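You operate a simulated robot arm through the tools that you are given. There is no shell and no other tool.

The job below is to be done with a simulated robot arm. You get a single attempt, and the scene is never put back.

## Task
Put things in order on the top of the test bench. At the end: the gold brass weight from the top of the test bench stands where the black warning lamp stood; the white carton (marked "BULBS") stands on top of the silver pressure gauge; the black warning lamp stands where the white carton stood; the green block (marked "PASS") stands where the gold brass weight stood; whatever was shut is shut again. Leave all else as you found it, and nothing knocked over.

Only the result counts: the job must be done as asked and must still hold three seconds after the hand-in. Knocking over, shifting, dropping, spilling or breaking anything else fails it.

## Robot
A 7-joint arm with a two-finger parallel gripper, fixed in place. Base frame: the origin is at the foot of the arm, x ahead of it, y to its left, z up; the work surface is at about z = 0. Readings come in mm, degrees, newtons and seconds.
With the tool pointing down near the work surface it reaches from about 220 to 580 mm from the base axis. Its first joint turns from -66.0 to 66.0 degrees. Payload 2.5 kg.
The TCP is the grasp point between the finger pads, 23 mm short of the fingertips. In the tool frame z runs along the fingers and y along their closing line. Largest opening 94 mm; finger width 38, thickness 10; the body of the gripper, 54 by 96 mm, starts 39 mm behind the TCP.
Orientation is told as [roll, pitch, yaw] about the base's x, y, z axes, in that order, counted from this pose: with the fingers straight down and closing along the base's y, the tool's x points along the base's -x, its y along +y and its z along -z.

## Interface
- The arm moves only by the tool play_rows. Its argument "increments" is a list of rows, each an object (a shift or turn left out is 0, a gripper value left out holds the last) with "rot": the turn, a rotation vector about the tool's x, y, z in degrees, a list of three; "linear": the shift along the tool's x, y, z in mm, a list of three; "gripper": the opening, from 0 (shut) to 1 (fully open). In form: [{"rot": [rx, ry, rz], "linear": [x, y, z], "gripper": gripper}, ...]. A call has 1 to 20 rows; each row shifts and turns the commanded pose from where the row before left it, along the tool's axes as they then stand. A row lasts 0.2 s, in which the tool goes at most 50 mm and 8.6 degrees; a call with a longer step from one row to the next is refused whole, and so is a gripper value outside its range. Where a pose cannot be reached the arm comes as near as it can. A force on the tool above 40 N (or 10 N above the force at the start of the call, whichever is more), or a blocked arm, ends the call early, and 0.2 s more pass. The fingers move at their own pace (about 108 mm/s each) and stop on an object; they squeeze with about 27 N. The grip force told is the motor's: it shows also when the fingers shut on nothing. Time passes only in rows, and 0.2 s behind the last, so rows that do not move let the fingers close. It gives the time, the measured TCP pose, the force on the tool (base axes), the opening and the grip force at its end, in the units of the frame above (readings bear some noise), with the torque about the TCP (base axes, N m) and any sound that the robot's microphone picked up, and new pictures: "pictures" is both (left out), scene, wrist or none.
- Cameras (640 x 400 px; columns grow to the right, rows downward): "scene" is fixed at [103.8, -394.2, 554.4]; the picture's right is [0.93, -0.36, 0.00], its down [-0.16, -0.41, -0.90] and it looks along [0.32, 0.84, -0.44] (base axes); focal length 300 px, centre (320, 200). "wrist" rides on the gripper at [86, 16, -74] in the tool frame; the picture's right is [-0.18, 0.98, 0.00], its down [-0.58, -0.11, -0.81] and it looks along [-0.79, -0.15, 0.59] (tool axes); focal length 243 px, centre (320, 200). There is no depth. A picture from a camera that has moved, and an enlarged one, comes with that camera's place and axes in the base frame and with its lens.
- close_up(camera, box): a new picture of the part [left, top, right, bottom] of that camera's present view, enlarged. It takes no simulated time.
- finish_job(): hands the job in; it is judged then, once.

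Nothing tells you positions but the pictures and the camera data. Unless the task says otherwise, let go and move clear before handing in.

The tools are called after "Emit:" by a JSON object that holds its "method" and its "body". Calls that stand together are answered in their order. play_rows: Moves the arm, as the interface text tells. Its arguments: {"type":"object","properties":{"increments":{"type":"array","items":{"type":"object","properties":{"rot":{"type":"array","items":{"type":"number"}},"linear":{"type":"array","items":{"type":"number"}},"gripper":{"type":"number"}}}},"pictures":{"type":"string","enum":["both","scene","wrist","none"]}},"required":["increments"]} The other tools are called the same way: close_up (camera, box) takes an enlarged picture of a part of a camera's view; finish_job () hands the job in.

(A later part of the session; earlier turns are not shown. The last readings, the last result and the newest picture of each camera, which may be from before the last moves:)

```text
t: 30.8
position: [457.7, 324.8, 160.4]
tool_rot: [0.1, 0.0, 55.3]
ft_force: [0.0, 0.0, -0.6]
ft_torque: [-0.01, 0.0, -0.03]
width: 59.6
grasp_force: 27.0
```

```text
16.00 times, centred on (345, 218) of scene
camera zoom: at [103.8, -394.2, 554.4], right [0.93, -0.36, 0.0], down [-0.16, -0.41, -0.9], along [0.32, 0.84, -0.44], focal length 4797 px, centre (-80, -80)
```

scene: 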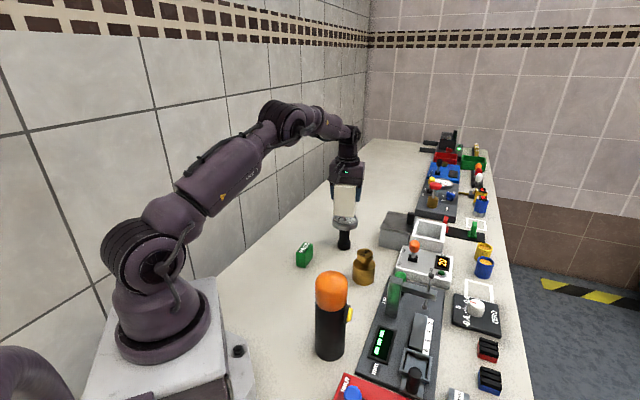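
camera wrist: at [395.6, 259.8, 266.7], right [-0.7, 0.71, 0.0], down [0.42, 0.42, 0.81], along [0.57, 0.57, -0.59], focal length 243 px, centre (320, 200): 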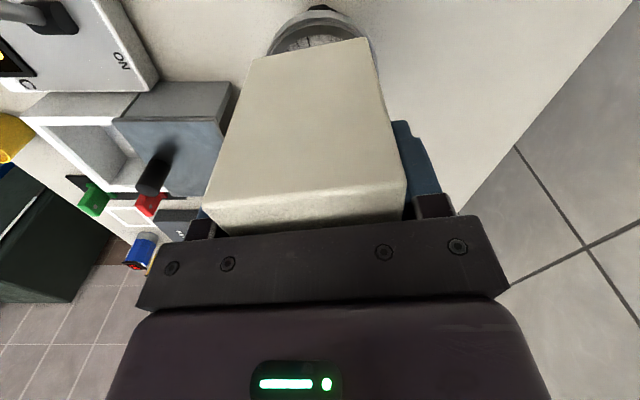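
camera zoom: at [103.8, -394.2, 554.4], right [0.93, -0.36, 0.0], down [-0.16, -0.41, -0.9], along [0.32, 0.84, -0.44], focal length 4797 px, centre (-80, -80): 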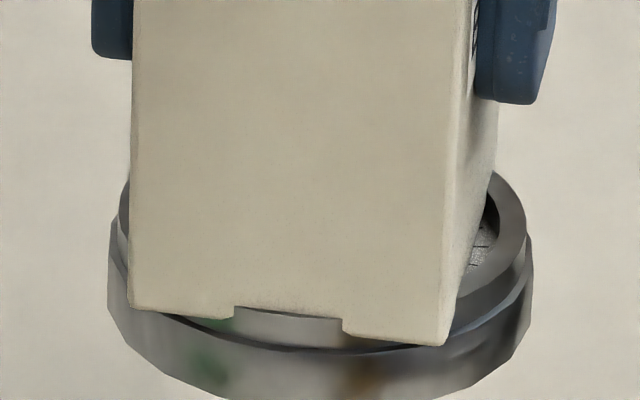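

There is still no contact force and the gauge has not moved. I'll continue down in small steps to the recessed dial surface.

Emit:
{"method": "play_rows", "body": {"increments": [{"linear": [0, 0, 0.6]}, {"linear": [0, 0, 0.6]}, {"linear": [0, 0, 0]}], "pictures": "none"}}

Emit:
{"method": "close_up", "body": {"camera": "scene", "box": [330, 205, 360, 230]}}

Emit:
{"method": "close_up", "body": {"camera": "wrist", "box": [220, 0, 420, 125]}}

```text
t: 31.6
position: [458.0, 323.7, 160.4]
tool_rot: [0.0, 0.0, 55.3]
ft_force: [0.2, 0.0, -0.4]
ft_torque: [0.02, -0.01, 0.0]
width: 59.6
grasp_force: 27.1
```

```text
16.00 times, centred on (345, 218) of scene
camera zoom: at [103.8, -394.2, 554.4], right [0.93, -0.36, 0.0], down [-0.16, -0.41, -0.9], along [0.32, 0.84, -0.44], focal length 4797 px, centre (-80, -80)
```

zoom: 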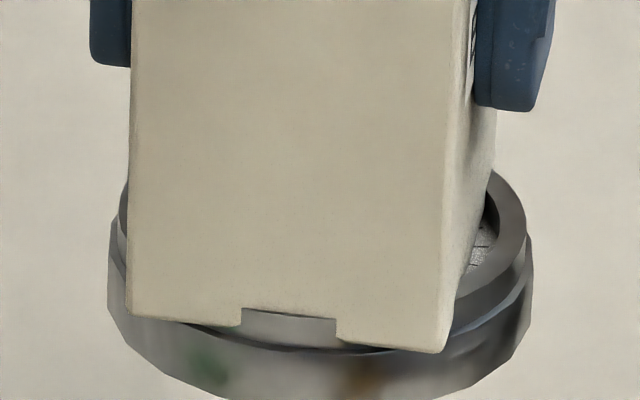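

```text
3.20 times, centred on (320, 62) of wrist
camera zoom: at [395.3, 261.4, 234.0], right [-0.7, 0.71, 0.0], down [0.42, 0.42, 0.81], along [0.57, 0.57, -0.59], focal length 776 px, centre (320, 640)
```

zoom: 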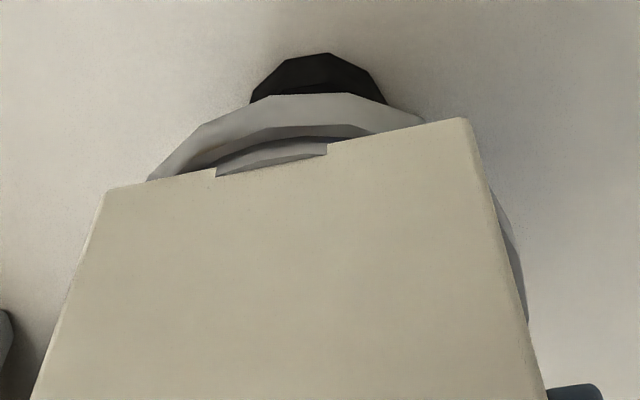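

The carton keeps going down into the rim zone with no force and the gauge is undisturbed. I'll keep lowering in small checked steps.

Emit:
{"method": "play_rows", "body": {"increments": [{"linear": [0, 0, 0.6]}, {"linear": [0, 0, 0.6]}, {"linear": [0, 0, 0]}], "pictures": "none"}}

Emit:
{"method": "close_up", "body": {"camera": "scene", "box": [330, 205, 360, 230]}}

```text
t: 32.4
position: [457.1, 324.5, 158.7]
tool_rot: [-0.1, -0.1, 55.3]
ft_force: [0.4, 0.5, -0.6]
ft_torque: [-0.01, -0.01, -0.01]
width: 59.6
grasp_force: 26.8
```

```text
16.00 times, centred on (345, 218) of scene
camera zoom: at [103.8, -394.2, 554.4], right [0.93, -0.36, 0.0], down [-0.16, -0.41, -0.9], along [0.32, 0.84, -0.44], focal length 4797 px, centre (-80, -80)
```

zoom: 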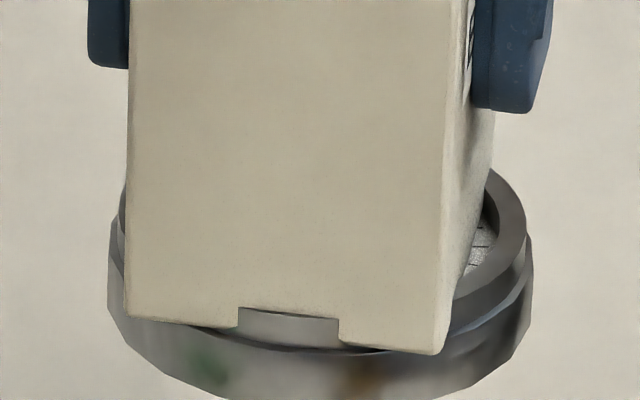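

I'll keep lowering, still with no contact reading.

Emit:
{"method": "play_rows", "body": {"increments": [{"linear": [0, 0, 0.6]}, {"linear": [0, 0, 0.6]}, {"linear": [0, 0, 0]}], "pictures": "none"}}

Emit:
{"method": "close_up", "body": {"camera": "scene", "box": [330, 205, 360, 230]}}

Emit:
{"method": "close_up", "body": {"camera": "scene", "box": [325, 175, 365, 255]}}

```text
t: 33.2
position: [457.3, 324.8, 158.0]
tool_rot: [-0.1, -0.1, 55.4]
ft_force: [-3.4, -3.6, 13.0]
ft_torque: [-0.48, 0.54, 0.02]
width: 59.4
grasp_force: 26.9
```

```text
16.00 times, centred on (345, 218) of scene
camera zoom: at [103.8, -394.2, 554.4], right [0.93, -0.36, 0.0], down [-0.16, -0.41, -0.9], along [0.32, 0.84, -0.44], focal length 4797 px, centre (-80, -80)
```

zoom: 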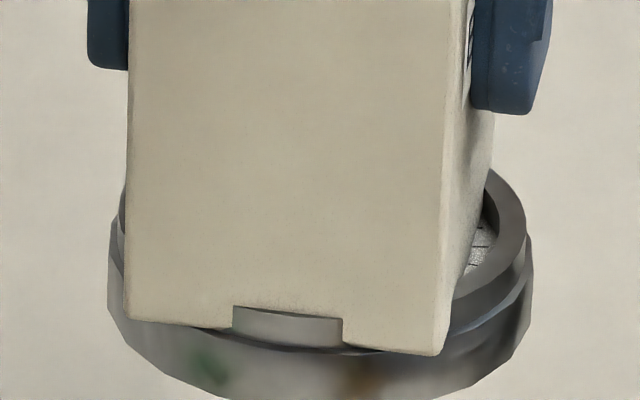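

```text
5.00 times, centred on (345, 215) of scene
camera zoom: at [103.8, -394.2, 554.4], right [0.93, -0.36, 0.0], down [-0.16, -0.41, -0.9], along [0.32, 0.84, -0.44], focal length 1499 px, centre (195, 125)
```

zoom: 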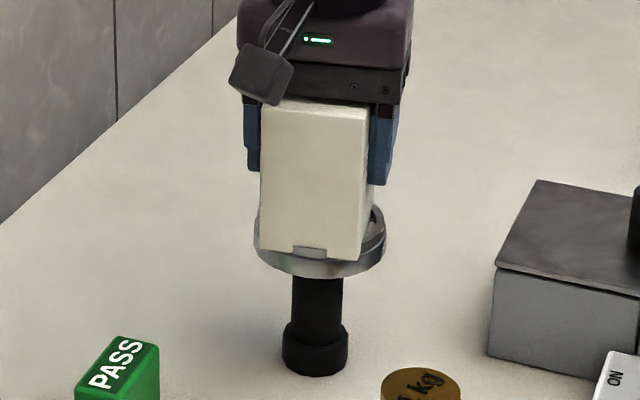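

There is contact now: about 13 N up, acting near the carton's near edge. I'll back off half a millimetre to unload it, then check before releasing.

Emit:
{"method": "play_rows", "body": {"increments": [{"linear": [0, 0, -0.5]}, {"linear": [0, 0, 0]}], "pictures": "none"}}

```text
t: 33.8
position: [458.2, 326.0, 157.6]
tool_rot: [-0.1, -0.1, 55.4]
ft_force: [-2.1, -2.6, 11.8]
ft_torque: [-0.26, 0.15, -0.01]
width: 59.5
grasp_force: 26.6
```

Emit:
{"method": "play_rows", "body": {"increments": [{"linear": [0, 0, -0.4]}, {"linear": [0, 0, 0]}], "pictures": "none"}}

```text
t: 34.4
position: [456.5, 324.8, 158.3]
tool_rot: [0.0, -0.1, 55.3]
ft_force: [-1.9, -0.5, 15.2]
ft_torque: [-0.15, 0.14, 0.02]
width: 59.8
grasp_force: 27.0
```

The upward force persists although I raised the tool, so I'll look at the gauge and carton before doing anything else.

Emit:
{"method": "close_up", "body": {"camera": "scene", "box": [330, 205, 360, 230]}}

Emit:
{"method": "close_up", "body": {"camera": "scene", "box": [325, 210, 365, 255]}}

Emit:
{"method": "close_up", "body": {"camera": "wrist", "box": [180, 0, 460, 240]}}

```text
16.00 times, centred on (345, 218) of scene
camera zoom: at [103.8, -394.2, 554.4], right [0.93, -0.36, 0.0], down [-0.16, -0.41, -0.9], along [0.32, 0.84, -0.44], focal length 4797 px, centre (-80, -80)
```

zoom: 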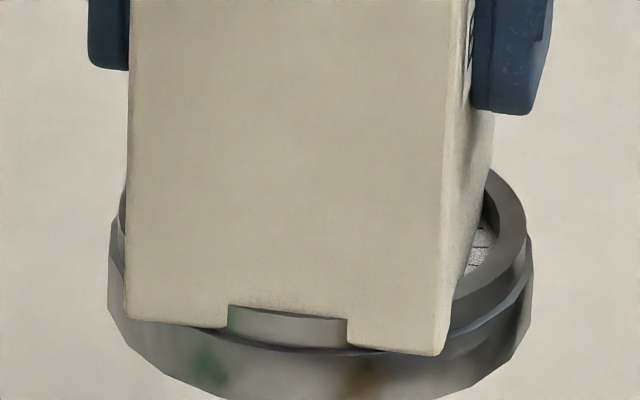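

```text
8.89 times, centred on (345, 232) of scene
camera zoom: at [103.8, -394.2, 554.4], right [0.93, -0.36, 0.0], down [-0.16, -0.41, -0.9], along [0.32, 0.84, -0.44], focal length 2665 px, centre (98, -89)
```

zoom: 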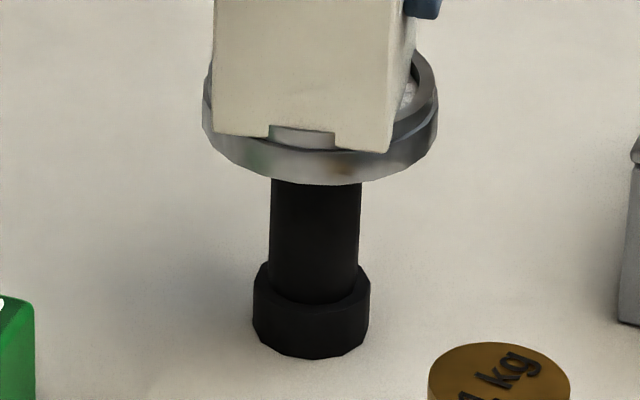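

```text
1.67 times, centred on (320, 120) of wrist
camera zoom: at [395.1, 262.0, 232.8], right [-0.7, 0.71, 0.0], down [0.42, 0.41, 0.81], along [0.57, 0.57, -0.59], focal length 404 px, centre (320, 333)
```

zoom: 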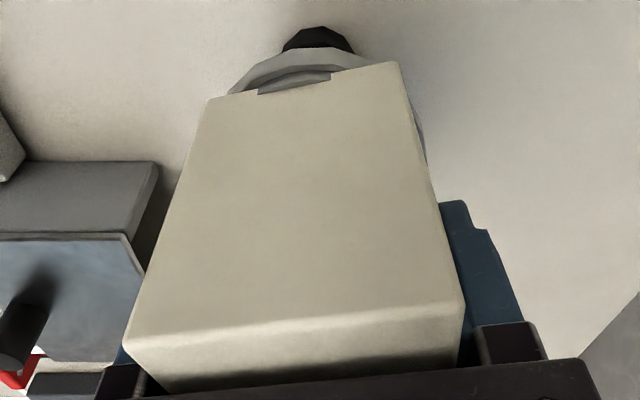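

The gauge is upright and the contact is now central, meaning the carton sits flush on the dial. I'll ease up a bit more to shed the pressing force.

Emit:
{"method": "play_rows", "body": {"increments": [{"linear": [0, 0, -0.6]}, {"linear": [0, 0, 0]}, {"linear": [0, 0, 0]}], "pictures": "none"}}

```text
t: 35.2
position: [457.8, 324.2, 159.2]
tool_rot: [0.0, 0.0, 55.3]
ft_force: [3.6, 2.4, 8.5]
ft_torque: [0.33, -0.32, -0.01]
width: 59.5
grasp_force: 27.4
```

The force is down to 8.5 N. I'll check visually that the gauge is not tilting before letting go.

Emit:
{"method": "close_up", "body": {"camera": "scene", "box": [330, 205, 360, 230]}}

Emit:
{"method": "close_up", "body": {"camera": "scene", "box": [325, 210, 365, 255]}}

```text
16.00 times, centred on (345, 218) of scene
camera zoom: at [103.8, -394.2, 554.4], right [0.93, -0.36, 0.0], down [-0.16, -0.41, -0.9], along [0.32, 0.84, -0.44], focal length 4797 px, centre (-80, -80)
```

zoom: 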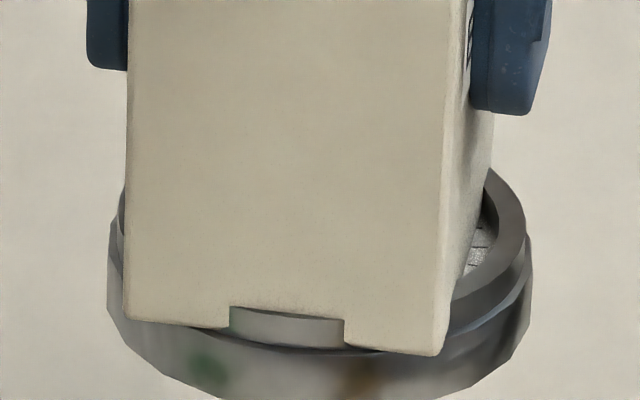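

```text
8.89 times, centred on (345, 232) of scene
camera zoom: at [103.8, -394.2, 554.4], right [0.93, -0.36, 0.0], down [-0.16, -0.41, -0.9], along [0.32, 0.84, -0.44], focal length 2665 px, centre (98, -89)
```

zoom: 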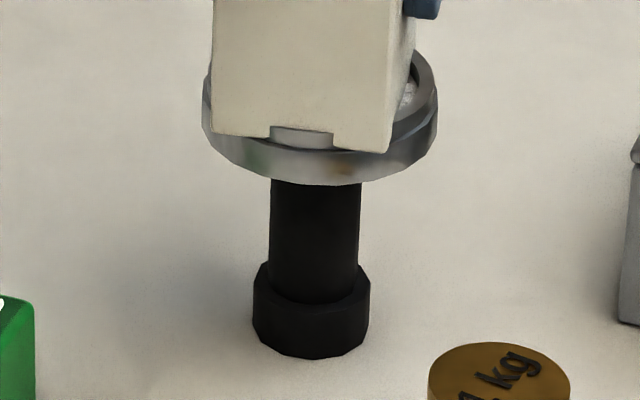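

The gauge stands straight and the geometry is unchanged, so I'll release gently: a slight opening first, then wide.

Emit:
{"method": "play_rows", "body": {"increments": [{"gripper": 0.66}, {"gripper": 0.68}, {"gripper": 0.7}, {"gripper": 0.75}, {"gripper": 0.85}, {"gripper": 1.0}, {"gripper": 1.0}], "pictures": "both"}}

Emit:
{"method": "close_up", "body": {"camera": "scene", "box": [325, 180, 365, 255]}}

```text
t: 36.8
position: [458.0, 324.0, 158.2]
tool_rot: [0.1, -0.1, 55.3]
ft_force: [0.6, -0.3, 0.9]
ft_torque: [0.02, 0.02, -0.02]
width: 93.9
grasp_force: 0.0
camera wrist: at [394.8, 261.7, 233.0], right [-0.7, 0.71, 0.0], down [0.42, 0.42, 0.81], along [0.57, 0.57, -0.59], focal length 243 px, centre (320, 200)
```

scene: 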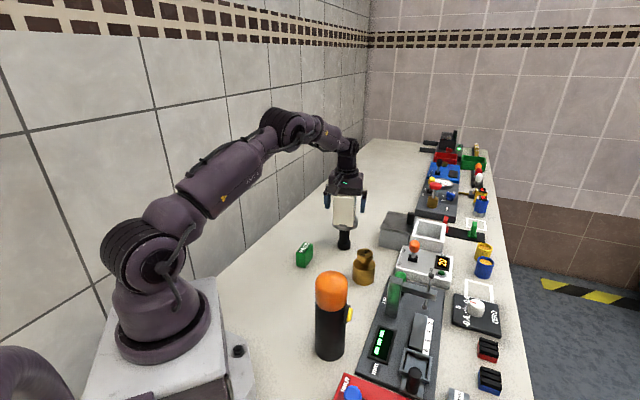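
wrist: 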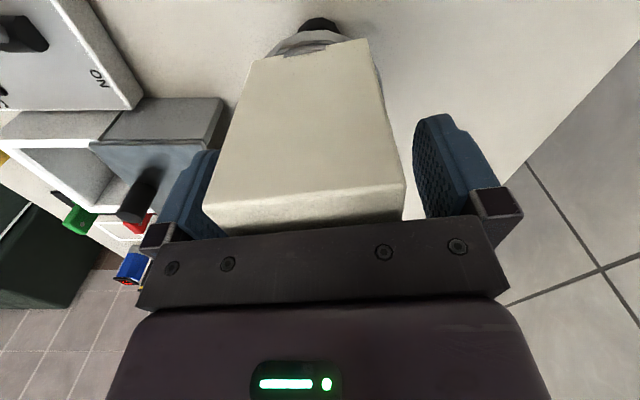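

```text
5.33 times, centred on (345, 218) of scene
camera zoom: at [103.8, -394.2, 554.4], right [0.93, -0.36, 0.0], down [-0.16, -0.41, -0.9], along [0.32, 0.84, -0.44], focal length 1599 px, centre (187, 107)
```

zoom: 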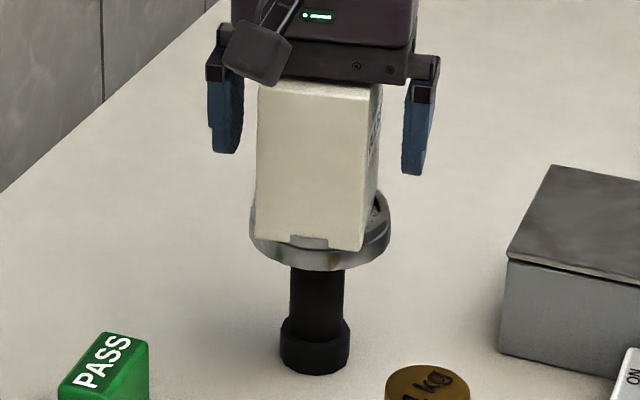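

The carton stands on the gauge, upright and free of the fingers. I'll rise straight up, check it stays put, then travel over toward the lamp.

Emit:
{"method": "play_rows", "body": {"increments": [{"linear": [0, 0, -5]}, {"linear": [0, 0, -15]}, {"linear": [0, 0, -25]}, {"linear": [0, 0, -35]}, {"linear": [0, 0, -35]}, {"linear": [46.3, -4.3, 0]}, {"linear": [46.3, -4.3, 0]}, {"linear": [46.3, -4.3, 0]}, {"linear": [46.3, -4.3, 0]}, {"linear": [46.3, -4.3, 0]}, {"linear": [46.3, -4.3, 0]}, {"linear": [0, 0, 0]}], "pictures": "both"}}

Emit:
{"method": "close_up", "body": {"camera": "scene", "box": [325, 180, 365, 255]}}

```text
t: 39.4
position: [321.9, 81.3, 272.7]
tool_rot: [0.0, 0.0, 55.3]
ft_force: [0.8, -0.3, -0.3]
ft_torque: [0.0, 0.0, -0.01]
width: 94.1
grasp_force: 0.0
camera wrist: at [258.9, 19.0, 347.9], right [-0.7, 0.71, 0.0], down [0.42, 0.42, 0.81], along [0.57, 0.57, -0.59], focal length 243 px, centre (320, 200)
```

scene: 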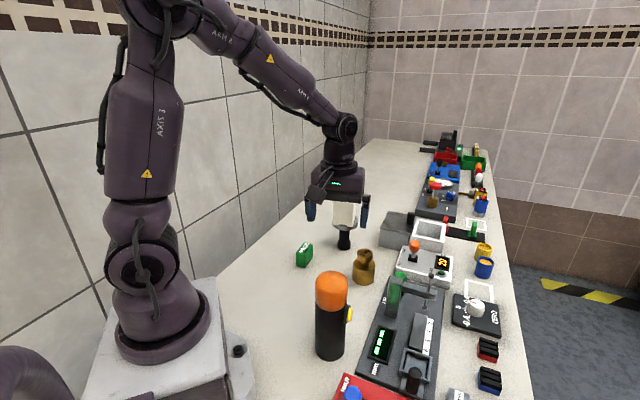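
wrist: 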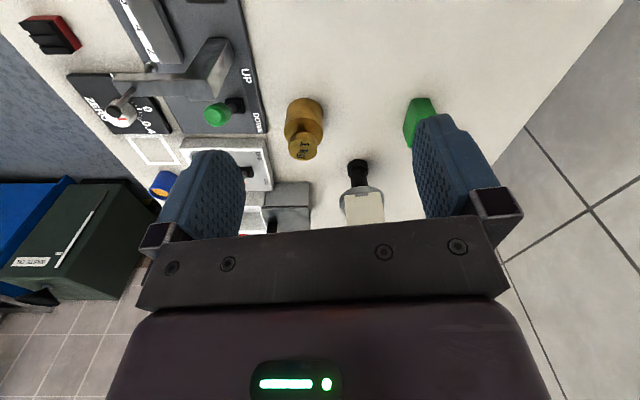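

```text
5.33 times, centred on (345, 218) of scene
camera zoom: at [103.8, -394.2, 554.4], right [0.93, -0.36, 0.0], down [-0.16, -0.41, -0.9], along [0.32, 0.84, -0.44], focal length 1599 px, centre (187, 107)
```

zoom: 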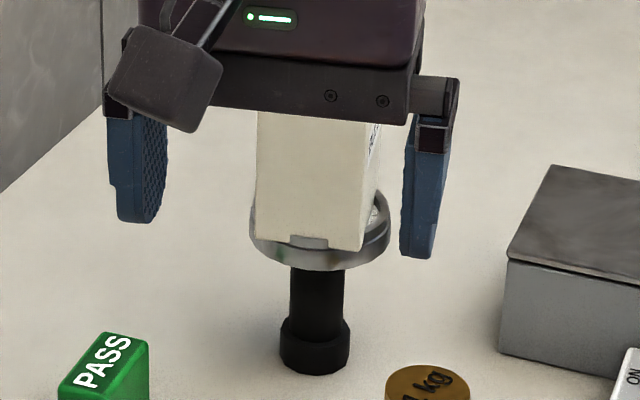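

The carton remains stable. Next I'll turn the tool back to yaw 0 and move over the lamp at this height.

Emit:
{"method": "play_rows", "body": {"increments": [{"rot": [0, 0, 7.9]}, {"rot": [0, 0, 7.9]}, {"rot": [0, 0, 7.9]}, {"rot": [0, 0, 7.9]}, {"rot": [0, 0, 7.9]}, {"rot": [0, 0, 7.9]}, {"rot": [0, 0, 7.9]}, {"linear": [23, -40.5, 0]}, {"linear": [23, -40.5, 0]}, {"linear": [0, 0, 0]}], "pictures": "both"}}

Emit:
{"method": "close_up", "body": {"camera": "wrist", "box": [220, 0, 420, 160]}}

Emit:
{"method": "close_up", "body": {"camera": "scene", "box": [280, 170, 390, 370]}}

```text
t: 41.6
position: [275.1, -2.6, 274.5]
tool_rot: [0.1, 0.0, 0.0]
ft_force: [0.1, 0.2, -0.4]
ft_torque: [0.0, 0.02, 0.0]
width: 94.0
grasp_force: 0.2
camera wrist: at [188.1, 12.7, 349.5], right [0.18, 0.98, 0.0], down [0.58, -0.11, 0.81], along [0.79, -0.15, -0.59], focal length 243 px, centre (320, 200)
```

scene: 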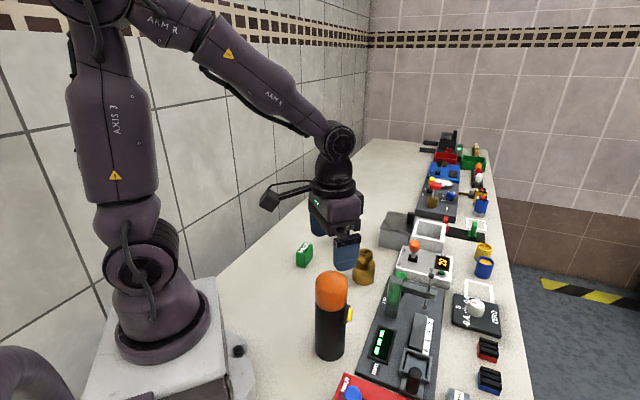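
wrist: 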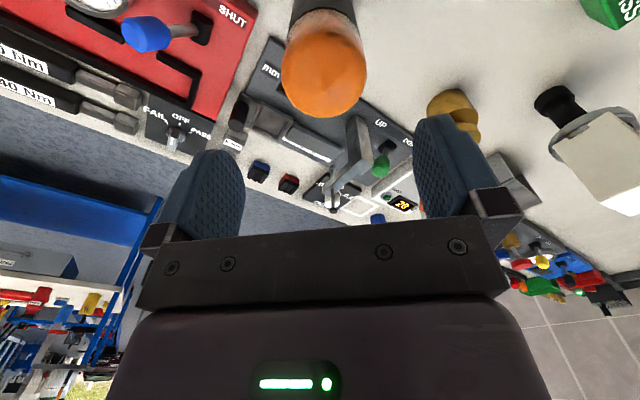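

```text
2.50 times, centred on (320, 80) of wrist
camera zoom: at [188.1, 12.7, 349.5], right [0.18, 0.98, 0.0], down [0.58, -0.11, 0.81], along [0.79, -0.15, -0.59], focal length 606 px, centre (320, 500)
```

zoom: 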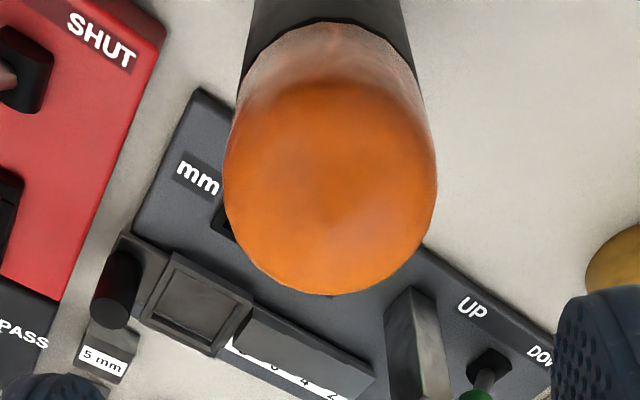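

```text
2.00 times, centred on (335, 270) of scene
camera zoom: at [103.8, -394.2, 554.4], right [0.93, -0.36, 0.0], down [-0.16, -0.41, -0.9], along [0.32, 0.84, -0.44], focal length 600 px, centre (290, 60)
```

zoom: 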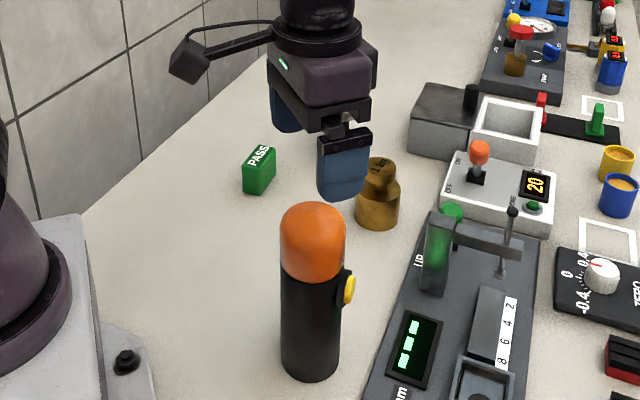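

The lamp axis is about 3 mm toward +y of the tool and 1–2 mm ahead, at roughly (276.5, 0.4). I'll correct for that and descend part-way, then inspect the clearance.

Emit:
{"method": "play_rows", "body": {"increments": [{"linear": [-1.5, 3.0, 0]}, {"linear": [0, 0, 40]}, {"linear": [0, 0, 30]}, {"linear": [0, 0, 0]}], "pictures": "both"}}

Emit:
{"method": "close_up", "body": {"camera": "scene", "box": [290, 200, 370, 370]}}

```text
t: 42.6
position: [278.6, 2.1, 205.1]
tool_rot: [-0.1, 0.0, 0.0]
ft_force: [-0.2, 0.8, 0.0]
ft_torque: [0.0, 0.01, 0.0]
width: 94.0
grasp_force: 0.1
camera wrist: at [191.4, 17.1, 279.1], right [0.18, 0.98, 0.0], down [0.58, -0.11, 0.81], along [0.79, -0.15, -0.59], focal length 243 px, centre (320, 200)
```

scene: 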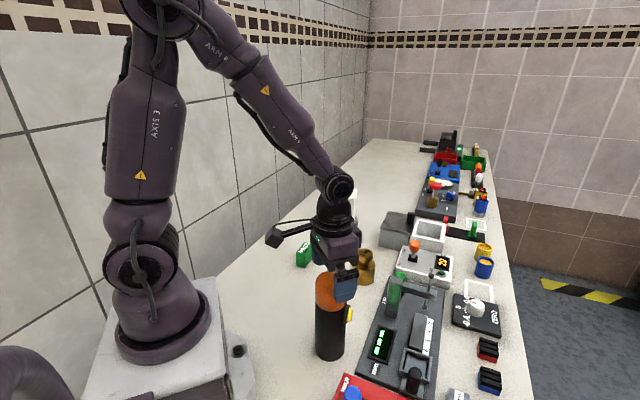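
wrist: 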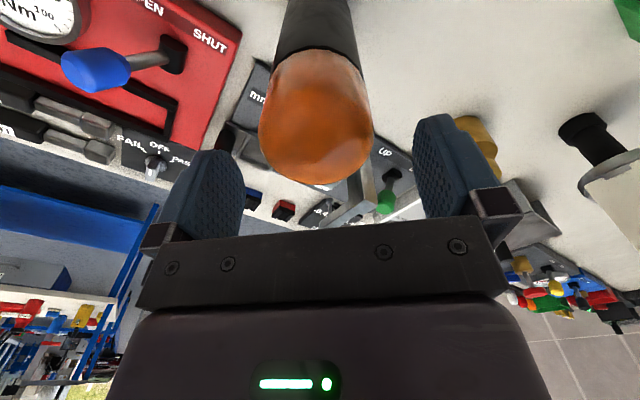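

```text
2.35 times, centred on (330, 285) of scene
camera zoom: at [103.8, -394.2, 554.4], right [0.93, -0.36, 0.0], down [-0.16, -0.41, -0.9], along [0.32, 0.84, -0.44], focal length 706 px, centre (296, 0)
```

zoom: 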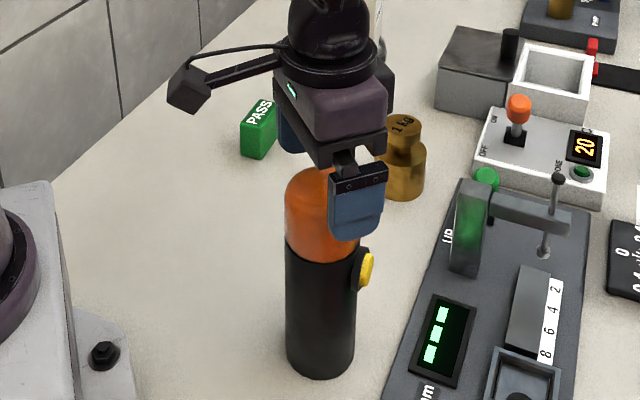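

Emit:
{"method": "close_up", "body": {"camera": "wrist", "box": [220, 60, 420, 200]}}

```text
2.86 times, centred on (320, 130) of wrist
camera zoom: at [191.4, 17.1, 279.1], right [0.18, 0.98, 0.0], down [0.58, -0.11, 0.81], along [0.79, -0.15, -0.59], focal length 693 px, centre (320, 400)
```

zoom: 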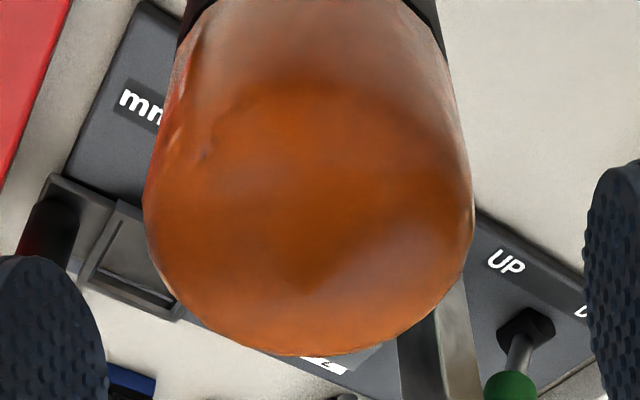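

The lamp axis is now about 1.4 mm to the tool's -y side. I'll correct this and descend to z≈163.

Emit:
{"method": "play_rows", "body": {"increments": [{"linear": [0, -1.3, 0]}, {"linear": [0, 0, 15]}, {"linear": [0, 0, 15]}, {"linear": [0, 0, 8]}, {"linear": [0, 0, 3]}, {"linear": [0, 0, 0]}], "pictures": "both"}}

Emit:
{"method": "close_up", "body": {"camera": "scene", "box": [290, 230, 370, 370]}}

Emit:
{"method": "close_up", "body": {"camera": "wrist", "box": [200, 80, 440, 240]}}

```text
t: 44.0
position: [277.2, 0.6, 163.4]
tool_rot: [-0.1, 0.0, 0.0]
ft_force: [0.1, -0.3, -0.1]
ft_torque: [0.01, -0.02, -0.02]
width: 94.1
grasp_force: 0.1
camera wrist: at [190.4, 17.1, 237.9], right [0.18, 0.98, 0.0], down [0.58, -0.11, 0.81], along [0.79, -0.15, -0.59], focal length 243 px, centre (320, 200)
```

scene: 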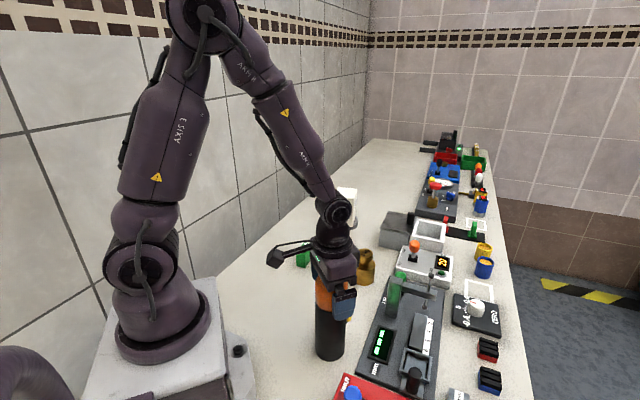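
wrist: 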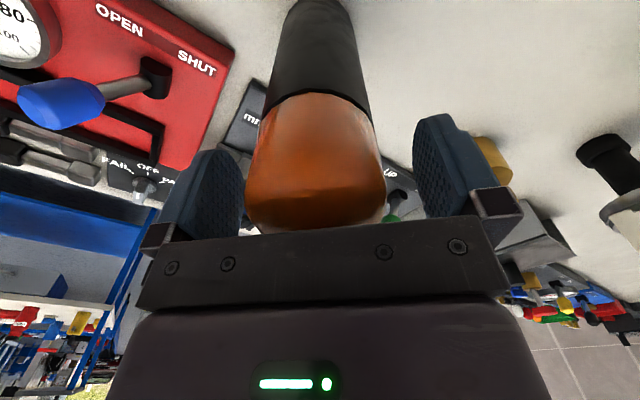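

```text
2.86 times, centred on (330, 300) of scene
camera zoom: at [103.8, -394.2, 554.4], right [0.93, -0.36, 0.0], down [-0.16, -0.41, -0.9], along [0.32, 0.84, -0.44], focal length 857 px, centre (291, -86)
```

zoom: 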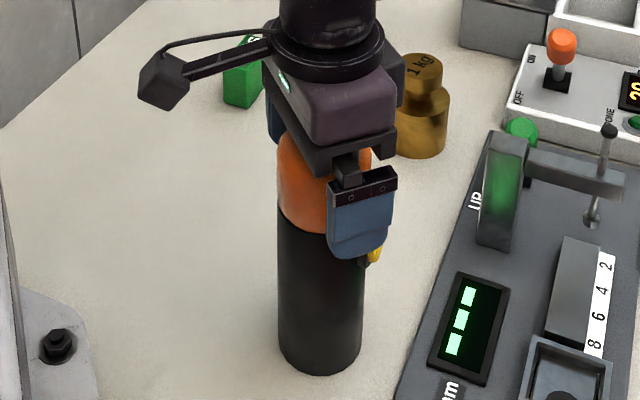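

```text
2.50 times, centred on (320, 160) of wrist
camera zoom: at [190.4, 17.1, 237.9], right [0.18, 0.98, 0.0], down [0.58, -0.11, 0.81], along [0.79, -0.15, -0.59], focal length 606 px, centre (320, 300)
```

zoom: 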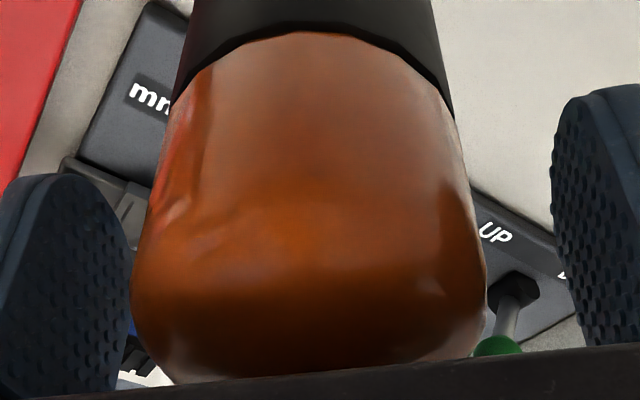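

The lamp sits well between the fingers, about 1 mm to -y. After a tiny correction I'll close in stages so it is not pushed.

Emit:
{"method": "play_rows", "body": {"increments": [{"linear": [0.8, -0.9, 0]}, {"gripper": 0.8}, {"gripper": 0.72}, {"gripper": 0.69}, {"gripper": 0.67}, {"gripper": 0.65}, {"gripper": 0.63}, {"gripper": 0.6}, {"gripper": 0.0}, {"gripper": 0.0}, {"gripper": 0.0}], "pictures": "both"}}

Emit:
{"method": "close_up", "body": {"camera": "scene", "box": [290, 230, 370, 370]}}

Emit:
{"method": "close_up", "body": {"camera": "wrist", "box": [200, 0, 440, 240]}}

```text
t: 46.4
position: [274.5, 0.1, 162.9]
tool_rot: [0.1, 0.0, 0.1]
ft_force: [0.7, -1.1, 1.2]
ft_torque: [-0.2, 0.04, -0.03]
width: 60.4
grasp_force: 26.6
camera wrist: at [189.5, 16.3, 237.3], right [0.18, 0.98, 0.0], down [0.58, -0.11, 0.81], along [0.79, -0.15, -0.59], focal length 243 px, centre (320, 200)
```

scene: 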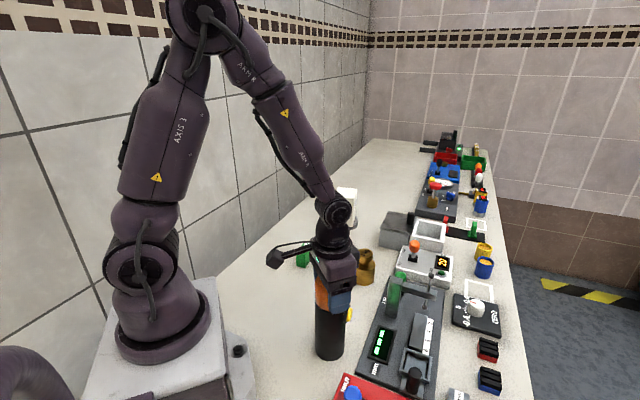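
wrist: 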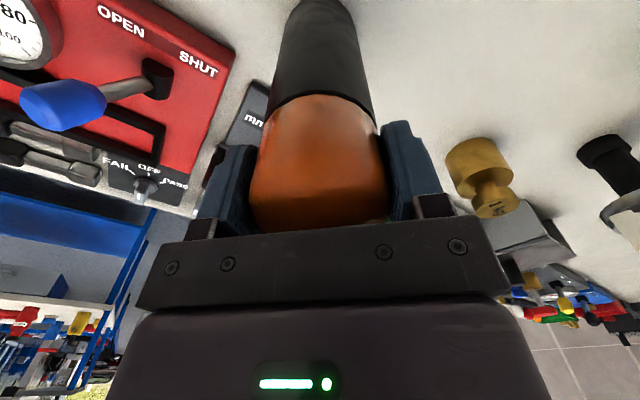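

```text
2.86 times, centred on (330, 300) of scene
camera zoom: at [103.8, -394.2, 554.4], right [0.93, -0.36, 0.0], down [-0.16, -0.41, -0.9], along [0.32, 0.84, -0.44], focal length 857 px, centre (291, -86)
```

zoom: 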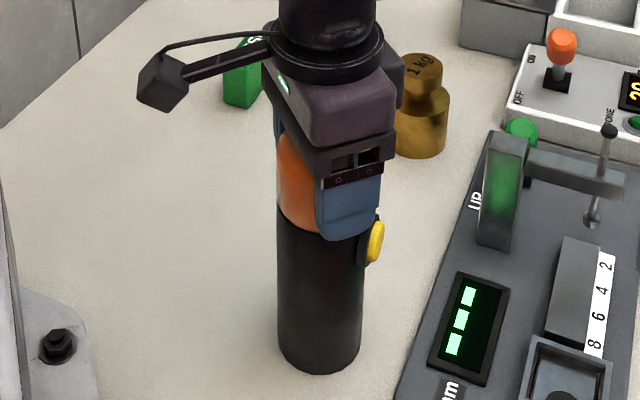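

```text
1.67 times, centred on (320, 120) of wrist
camera zoom: at [189.5, 16.3, 237.3], right [0.18, 0.98, 0.0], down [0.58, -0.11, 0.81], along [0.79, -0.15, -0.59], focal length 404 px, centre (320, 333)
```

zoom: 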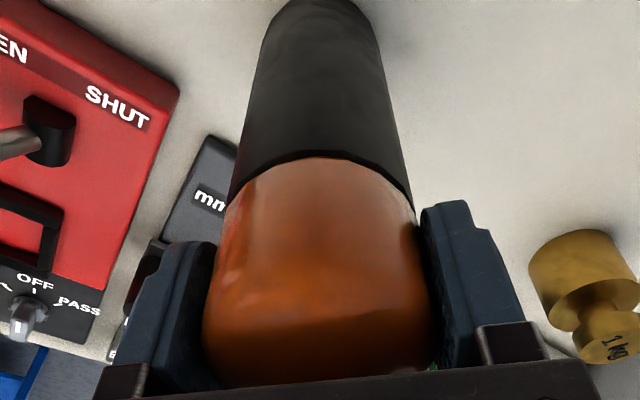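

The lamp is gripped at 60.4 mm and still upright. I'll lift very slowly and check the load and the grip.

Emit:
{"method": "play_rows", "body": {"increments": [{"linear": [0, 0, -1]}, {"linear": [0, 0, -1.5]}, {"linear": [0, 0, -2]}, {"linear": [0, 0, -2.5]}, {"linear": [0, 0, -3]}, {"linear": [0, 0, 0]}], "pictures": "both"}}

Emit:
{"method": "close_up", "body": {"camera": "scene", "box": [290, 230, 370, 370]}}

```text
t: 47.8
position: [275.5, 2.6, 173.3]
tool_rot: [0.0, 0.0, 0.0]
ft_force: [-0.2, -0.6, -1.8]
ft_torque: [0.0, -0.03, -0.01]
width: 60.4
grasp_force: 27.3
camera wrist: at [190.0, 16.1, 247.7], right [0.18, 0.98, 0.0], down [0.58, -0.11, 0.81], along [0.79, -0.15, -0.59], focal length 243 px, centre (320, 200)
```

scene: 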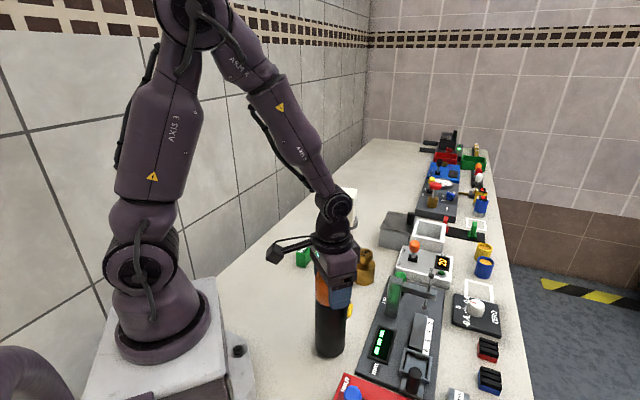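
wrist: 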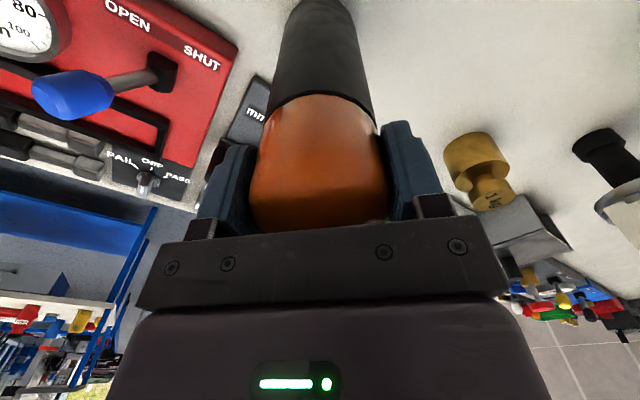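

```text
2.86 times, centred on (330, 300) of scene
camera zoom: at [103.8, -394.2, 554.4], right [0.93, -0.36, 0.0], down [-0.16, -0.41, -0.9], along [0.32, 0.84, -0.44], focal length 857 px, centre (291, -86)
```

zoom: 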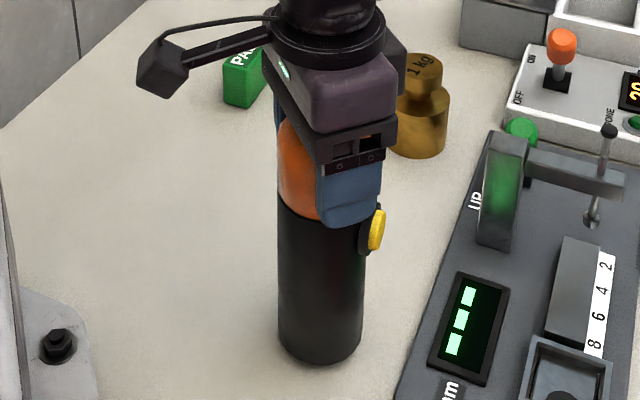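

The lamp lifts cleanly. I'll raise it a bit more and carry it along +y toward the carton's old spot with gentle ramps.

Emit:
{"method": "play_rows", "body": {"increments": [{"linear": [0, 0, -2]}, {"linear": [0, 0, -4]}, {"linear": [0, 0, -5]}, {"linear": [0, 0, -3]}, {"linear": [0, 0, -1]}, {"linear": [0, 2, 0]}, {"linear": [0, 4, 0]}, {"linear": [0, 6, 0]}, {"linear": [0, 8, 0]}, {"linear": [0, 10, 0]}, {"linear": [0, 10, 0]}, {"linear": [0, 10, 0]}, {"linear": [0, 10, 0]}, {"linear": [0, 10, 0]}, {"linear": [0, 10, 0]}, {"linear": [0, 10, 0]}, {"linear": [0, 8, 0]}, {"linear": [0, 6, 0]}, {"linear": [0, 4, 0]}, {"linear": [0, 2, 0]}], "pictures": "scene"}}

Emit:
{"method": "play_rows", "body": {"increments": [{"linear": [-0.5, 2, 0]}, {"linear": [0, 4, 0]}, {"linear": [0, 6, 0]}, {"linear": [0, 8, 0]}, {"linear": [0, 10, 0]}, {"linear": [0, 10, 0]}, {"linear": [0, 8, 0]}, {"linear": [0, 6, 0]}, {"linear": [0, 4, 0]}, {"linear": [0, 2.5, 0]}, {"linear": [0, 0, 0]}], "pictures": "both"}}

Emit:
{"method": "close_up", "body": {"camera": "scene", "box": [270, 180, 350, 320]}}

```text
t: 52.0
position: [275.7, 110.0, 186.9]
tool_rot: [0.0, 0.0, 0.0]
ft_force: [-0.1, 0.0, -1.7]
ft_torque: [0.0, -0.01, 0.0]
width: 60.5
grasp_force: 27.2
```

scene: 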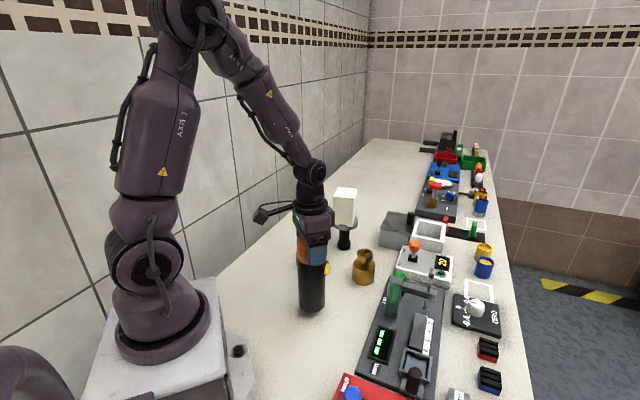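

```text
t: 54.4
position: [275.2, 171.6, 186.7]
tool_rot: [0.0, -0.1, 0.0]
ft_force: [-0.5, -0.1, -2.5]
ft_torque: [0.01, 0.01, 0.0]
width: 60.2
grasp_force: 27.1
camera wrist: at [189.7, 187.5, 262.1], right [0.18, 0.98, 0.0], down [0.58, -0.11, 0.81], along [0.79, -0.15, -0.59], focal length 243 px, centre (320, 200)
```

scene: 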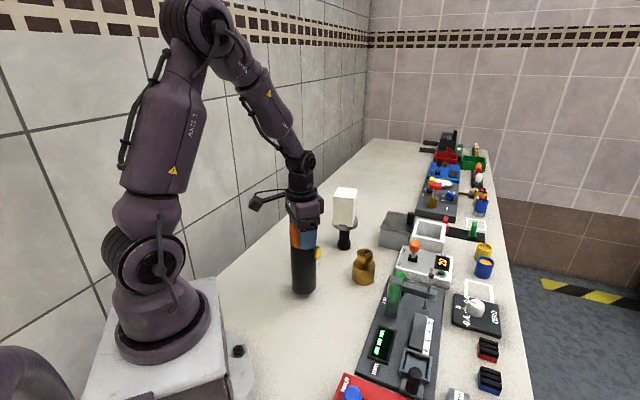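
wrist: 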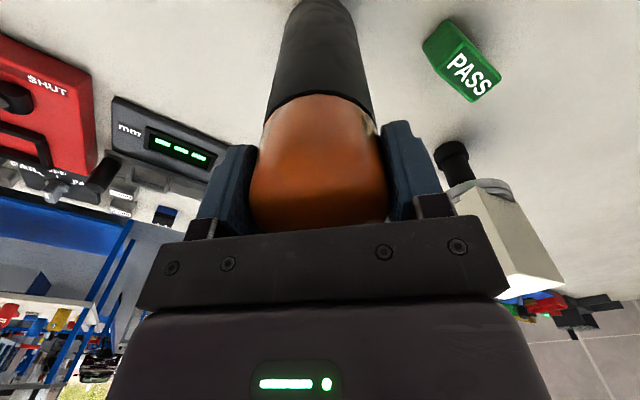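

```text
2.86 times, centred on (310, 250) of scene
camera zoom: at [103.8, -394.2, 554.4], right [0.93, -0.36, 0.0], down [-0.16, -0.41, -0.9], along [0.32, 0.84, -0.44], focal length 857 px, centre (349, 57)
```

zoom: 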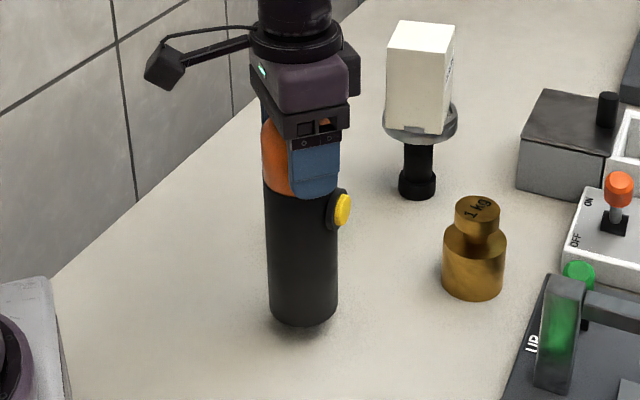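

The lamp hangs straight, about 24 mm above the carton's old spot. I'll lower it gently.

Emit:
{"method": "play_rows", "body": {"increments": [{"linear": [0, 0, 2]}, {"linear": [0, 0, 4]}, {"linear": [0, 0, 5]}, {"linear": [0, 0, 5]}, {"linear": [0, 0, 4]}, {"linear": [0, 0, 2]}, {"linear": [0, 0, 1]}, {"linear": [0, 0, 0]}], "pictures": "none"}}

Emit:
{"method": "play_rows", "body": {"increments": [{"linear": [0, 0, 0.6]}, {"linear": [0, 0, 0.6]}, {"linear": [0, 0, 0]}], "pictures": "none"}}

Emit:
{"method": "close_up", "body": {"camera": "scene", "box": [280, 235, 330, 310]}}

```text
t: 56.2
position: [274.4, 172.2, 165.7]
tool_rot: [0.1, 0.0, 0.0]
ft_force: [-0.6, 0.2, -1.8]
ft_torque: [0.03, 0.01, 0.04]
width: 60.1
grasp_force: 27.3
```

```text
t: 57.0
position: [275.3, 170.2, 163.2]
tool_rot: [0.0, 0.0, 0.0]
ft_force: [0.2, -0.4, -2.4]
ft_torque: [0.04, 0.03, -0.01]
width: 60.1
grasp_force: 26.6
```

```text
5.33 times, centred on (305, 272) of scene
camera zoom: at [103.8, -394.2, 554.4], right [0.93, -0.36, 0.0], down [-0.16, -0.41, -0.9], along [0.32, 0.84, -0.44], focal length 1599 px, centre (400, -187)
```

zoom: 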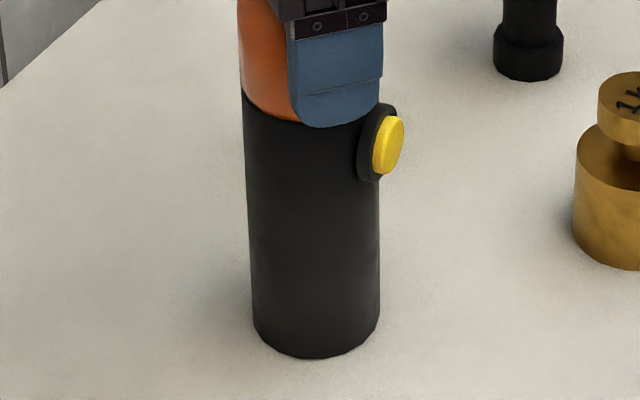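

The lamp's base centre and the carton's old centre agree within about 1 mm. I'll continue lowering until contact.

Emit:
{"method": "play_rows", "body": {"increments": [{"linear": [0, 0, 0.6]}, {"linear": [0, 0, 0]}], "pictures": "none"}}

Emit:
{"method": "play_rows", "body": {"increments": [{"linear": [0, 0, 0.5]}, {"linear": [0, 0, 0]}], "pictures": "none"}}

```text
t: 57.6
position: [275.3, 172.2, 162.8]
tool_rot: [0.0, -0.1, 0.0]
ft_force: [-0.1, 0.1, -2.6]
ft_torque: [0.01, 0.03, 0.0]
width: 60.2
grasp_force: 26.7
```

```text
t: 58.2
position: [275.3, 171.4, 163.8]
tool_rot: [0.0, 0.0, 0.1]
ft_force: [0.5, -0.4, -2.2]
ft_torque: [-0.01, 0.01, -0.02]
width: 60.2
grasp_force: 27.3
```

Emit:
{"method": "play_rows", "body": {"increments": [{"linear": [0, 0, 0.5]}, {"linear": [0, 0, 0]}], "pictures": "none"}}

Emit:
{"method": "close_up", "body": {"camera": "scene", "box": [290, 270, 320, 290]}}

```text
t: 58.8
position: [275.6, 170.6, 162.1]
tool_rot: [0.0, 0.0, 0.0]
ft_force: [-3.1, -1.5, 14.3]
ft_torque: [-0.29, 0.47, 0.01]
width: 60.0
grasp_force: 26.5
```

```text
16.00 times, centred on (305, 280) of scene
camera zoom: at [103.8, -394.2, 554.4], right [0.93, -0.36, 0.0], down [-0.16, -0.41, -0.9], along [0.32, 0.84, -0.44], focal length 4797 px, centre (560, -1080)
```

zoom: 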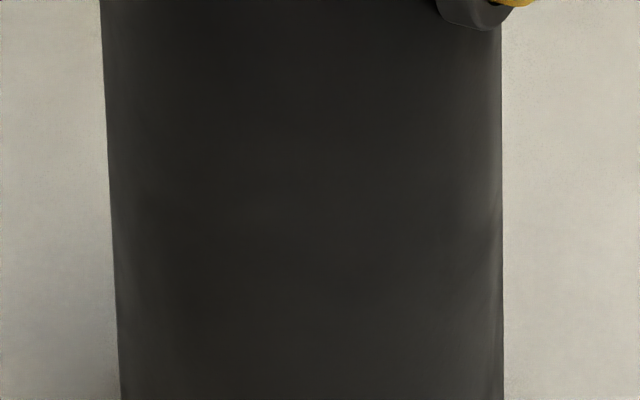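

The lamp is on the bench (14 N). I'll ease up 0.3 mm, then open gradually.

Emit:
{"method": "play_rows", "body": {"increments": [{"linear": [0, 0, -0.3]}, {"linear": [0, 0, 0]}], "pictures": "none"}}

Emit:
{"method": "play_rows", "body": {"increments": [{"gripper": 0.66}, {"gripper": 0.68}, {"gripper": 0.7}, {"gripper": 0.75}, {"gripper": 0.85}, {"gripper": 1.0}, {"gripper": 1.0}], "pictures": "both"}}

Emit:
{"method": "close_up", "body": {"camera": "scene", "box": [270, 180, 350, 320]}}

```text
t: 59.4
position: [274.5, 170.7, 162.1]
tool_rot: [0.1, -0.2, 0.0]
ft_force: [-0.4, -2.7, 18.0]
ft_torque: [-0.45, 0.37, 0.15]
width: 60.2
grasp_force: 27.0
```

```text
t: 61.0
position: [275.4, 171.8, 162.1]
tool_rot: [0.0, -0.1, 0.0]
ft_force: [0.3, 0.6, 0.0]
ft_torque: [0.04, 0.0, -0.01]
width: 94.1
grasp_force: 0.0
camera wrist: at [189.0, 186.7, 236.9], right [0.18, 0.98, 0.0], down [0.58, -0.11, 0.81], along [0.79, -0.15, -0.59], focal length 243 px, centre (320, 200)
```

scene: 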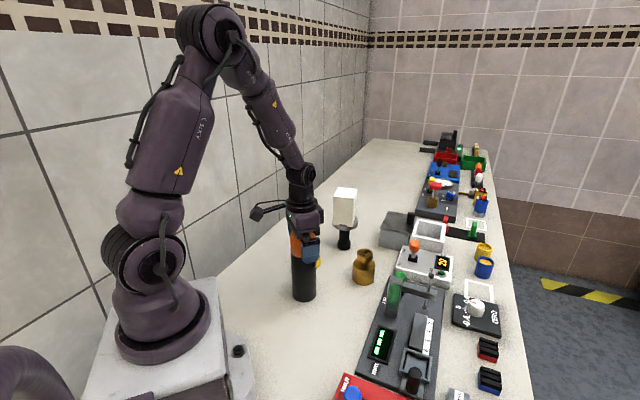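
wrist: 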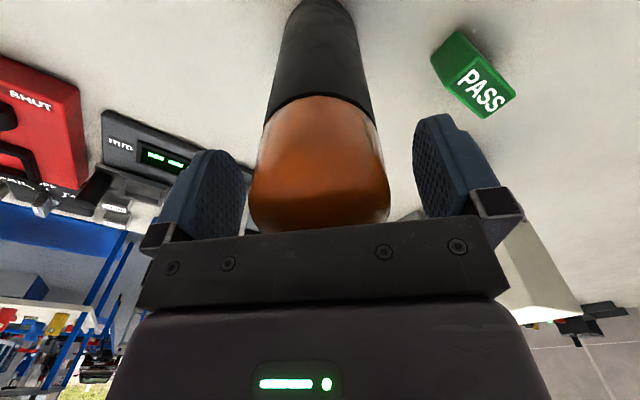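

```text
2.86 times, centred on (310, 250) of scene
camera zoom: at [103.8, -394.2, 554.4], right [0.93, -0.36, 0.0], down [-0.16, -0.41, -0.9], along [0.32, 0.84, -0.44], focal length 857 px, centre (349, 57)
```

zoom: 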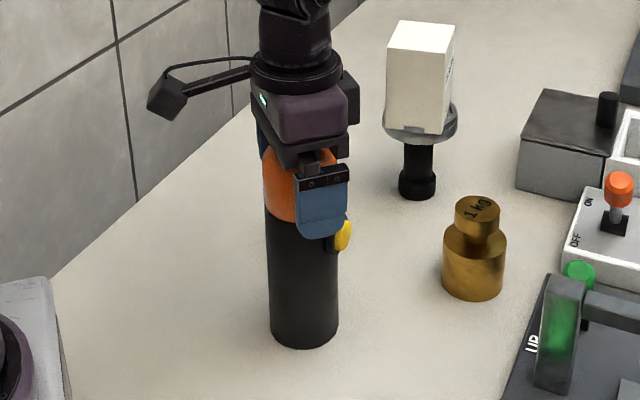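

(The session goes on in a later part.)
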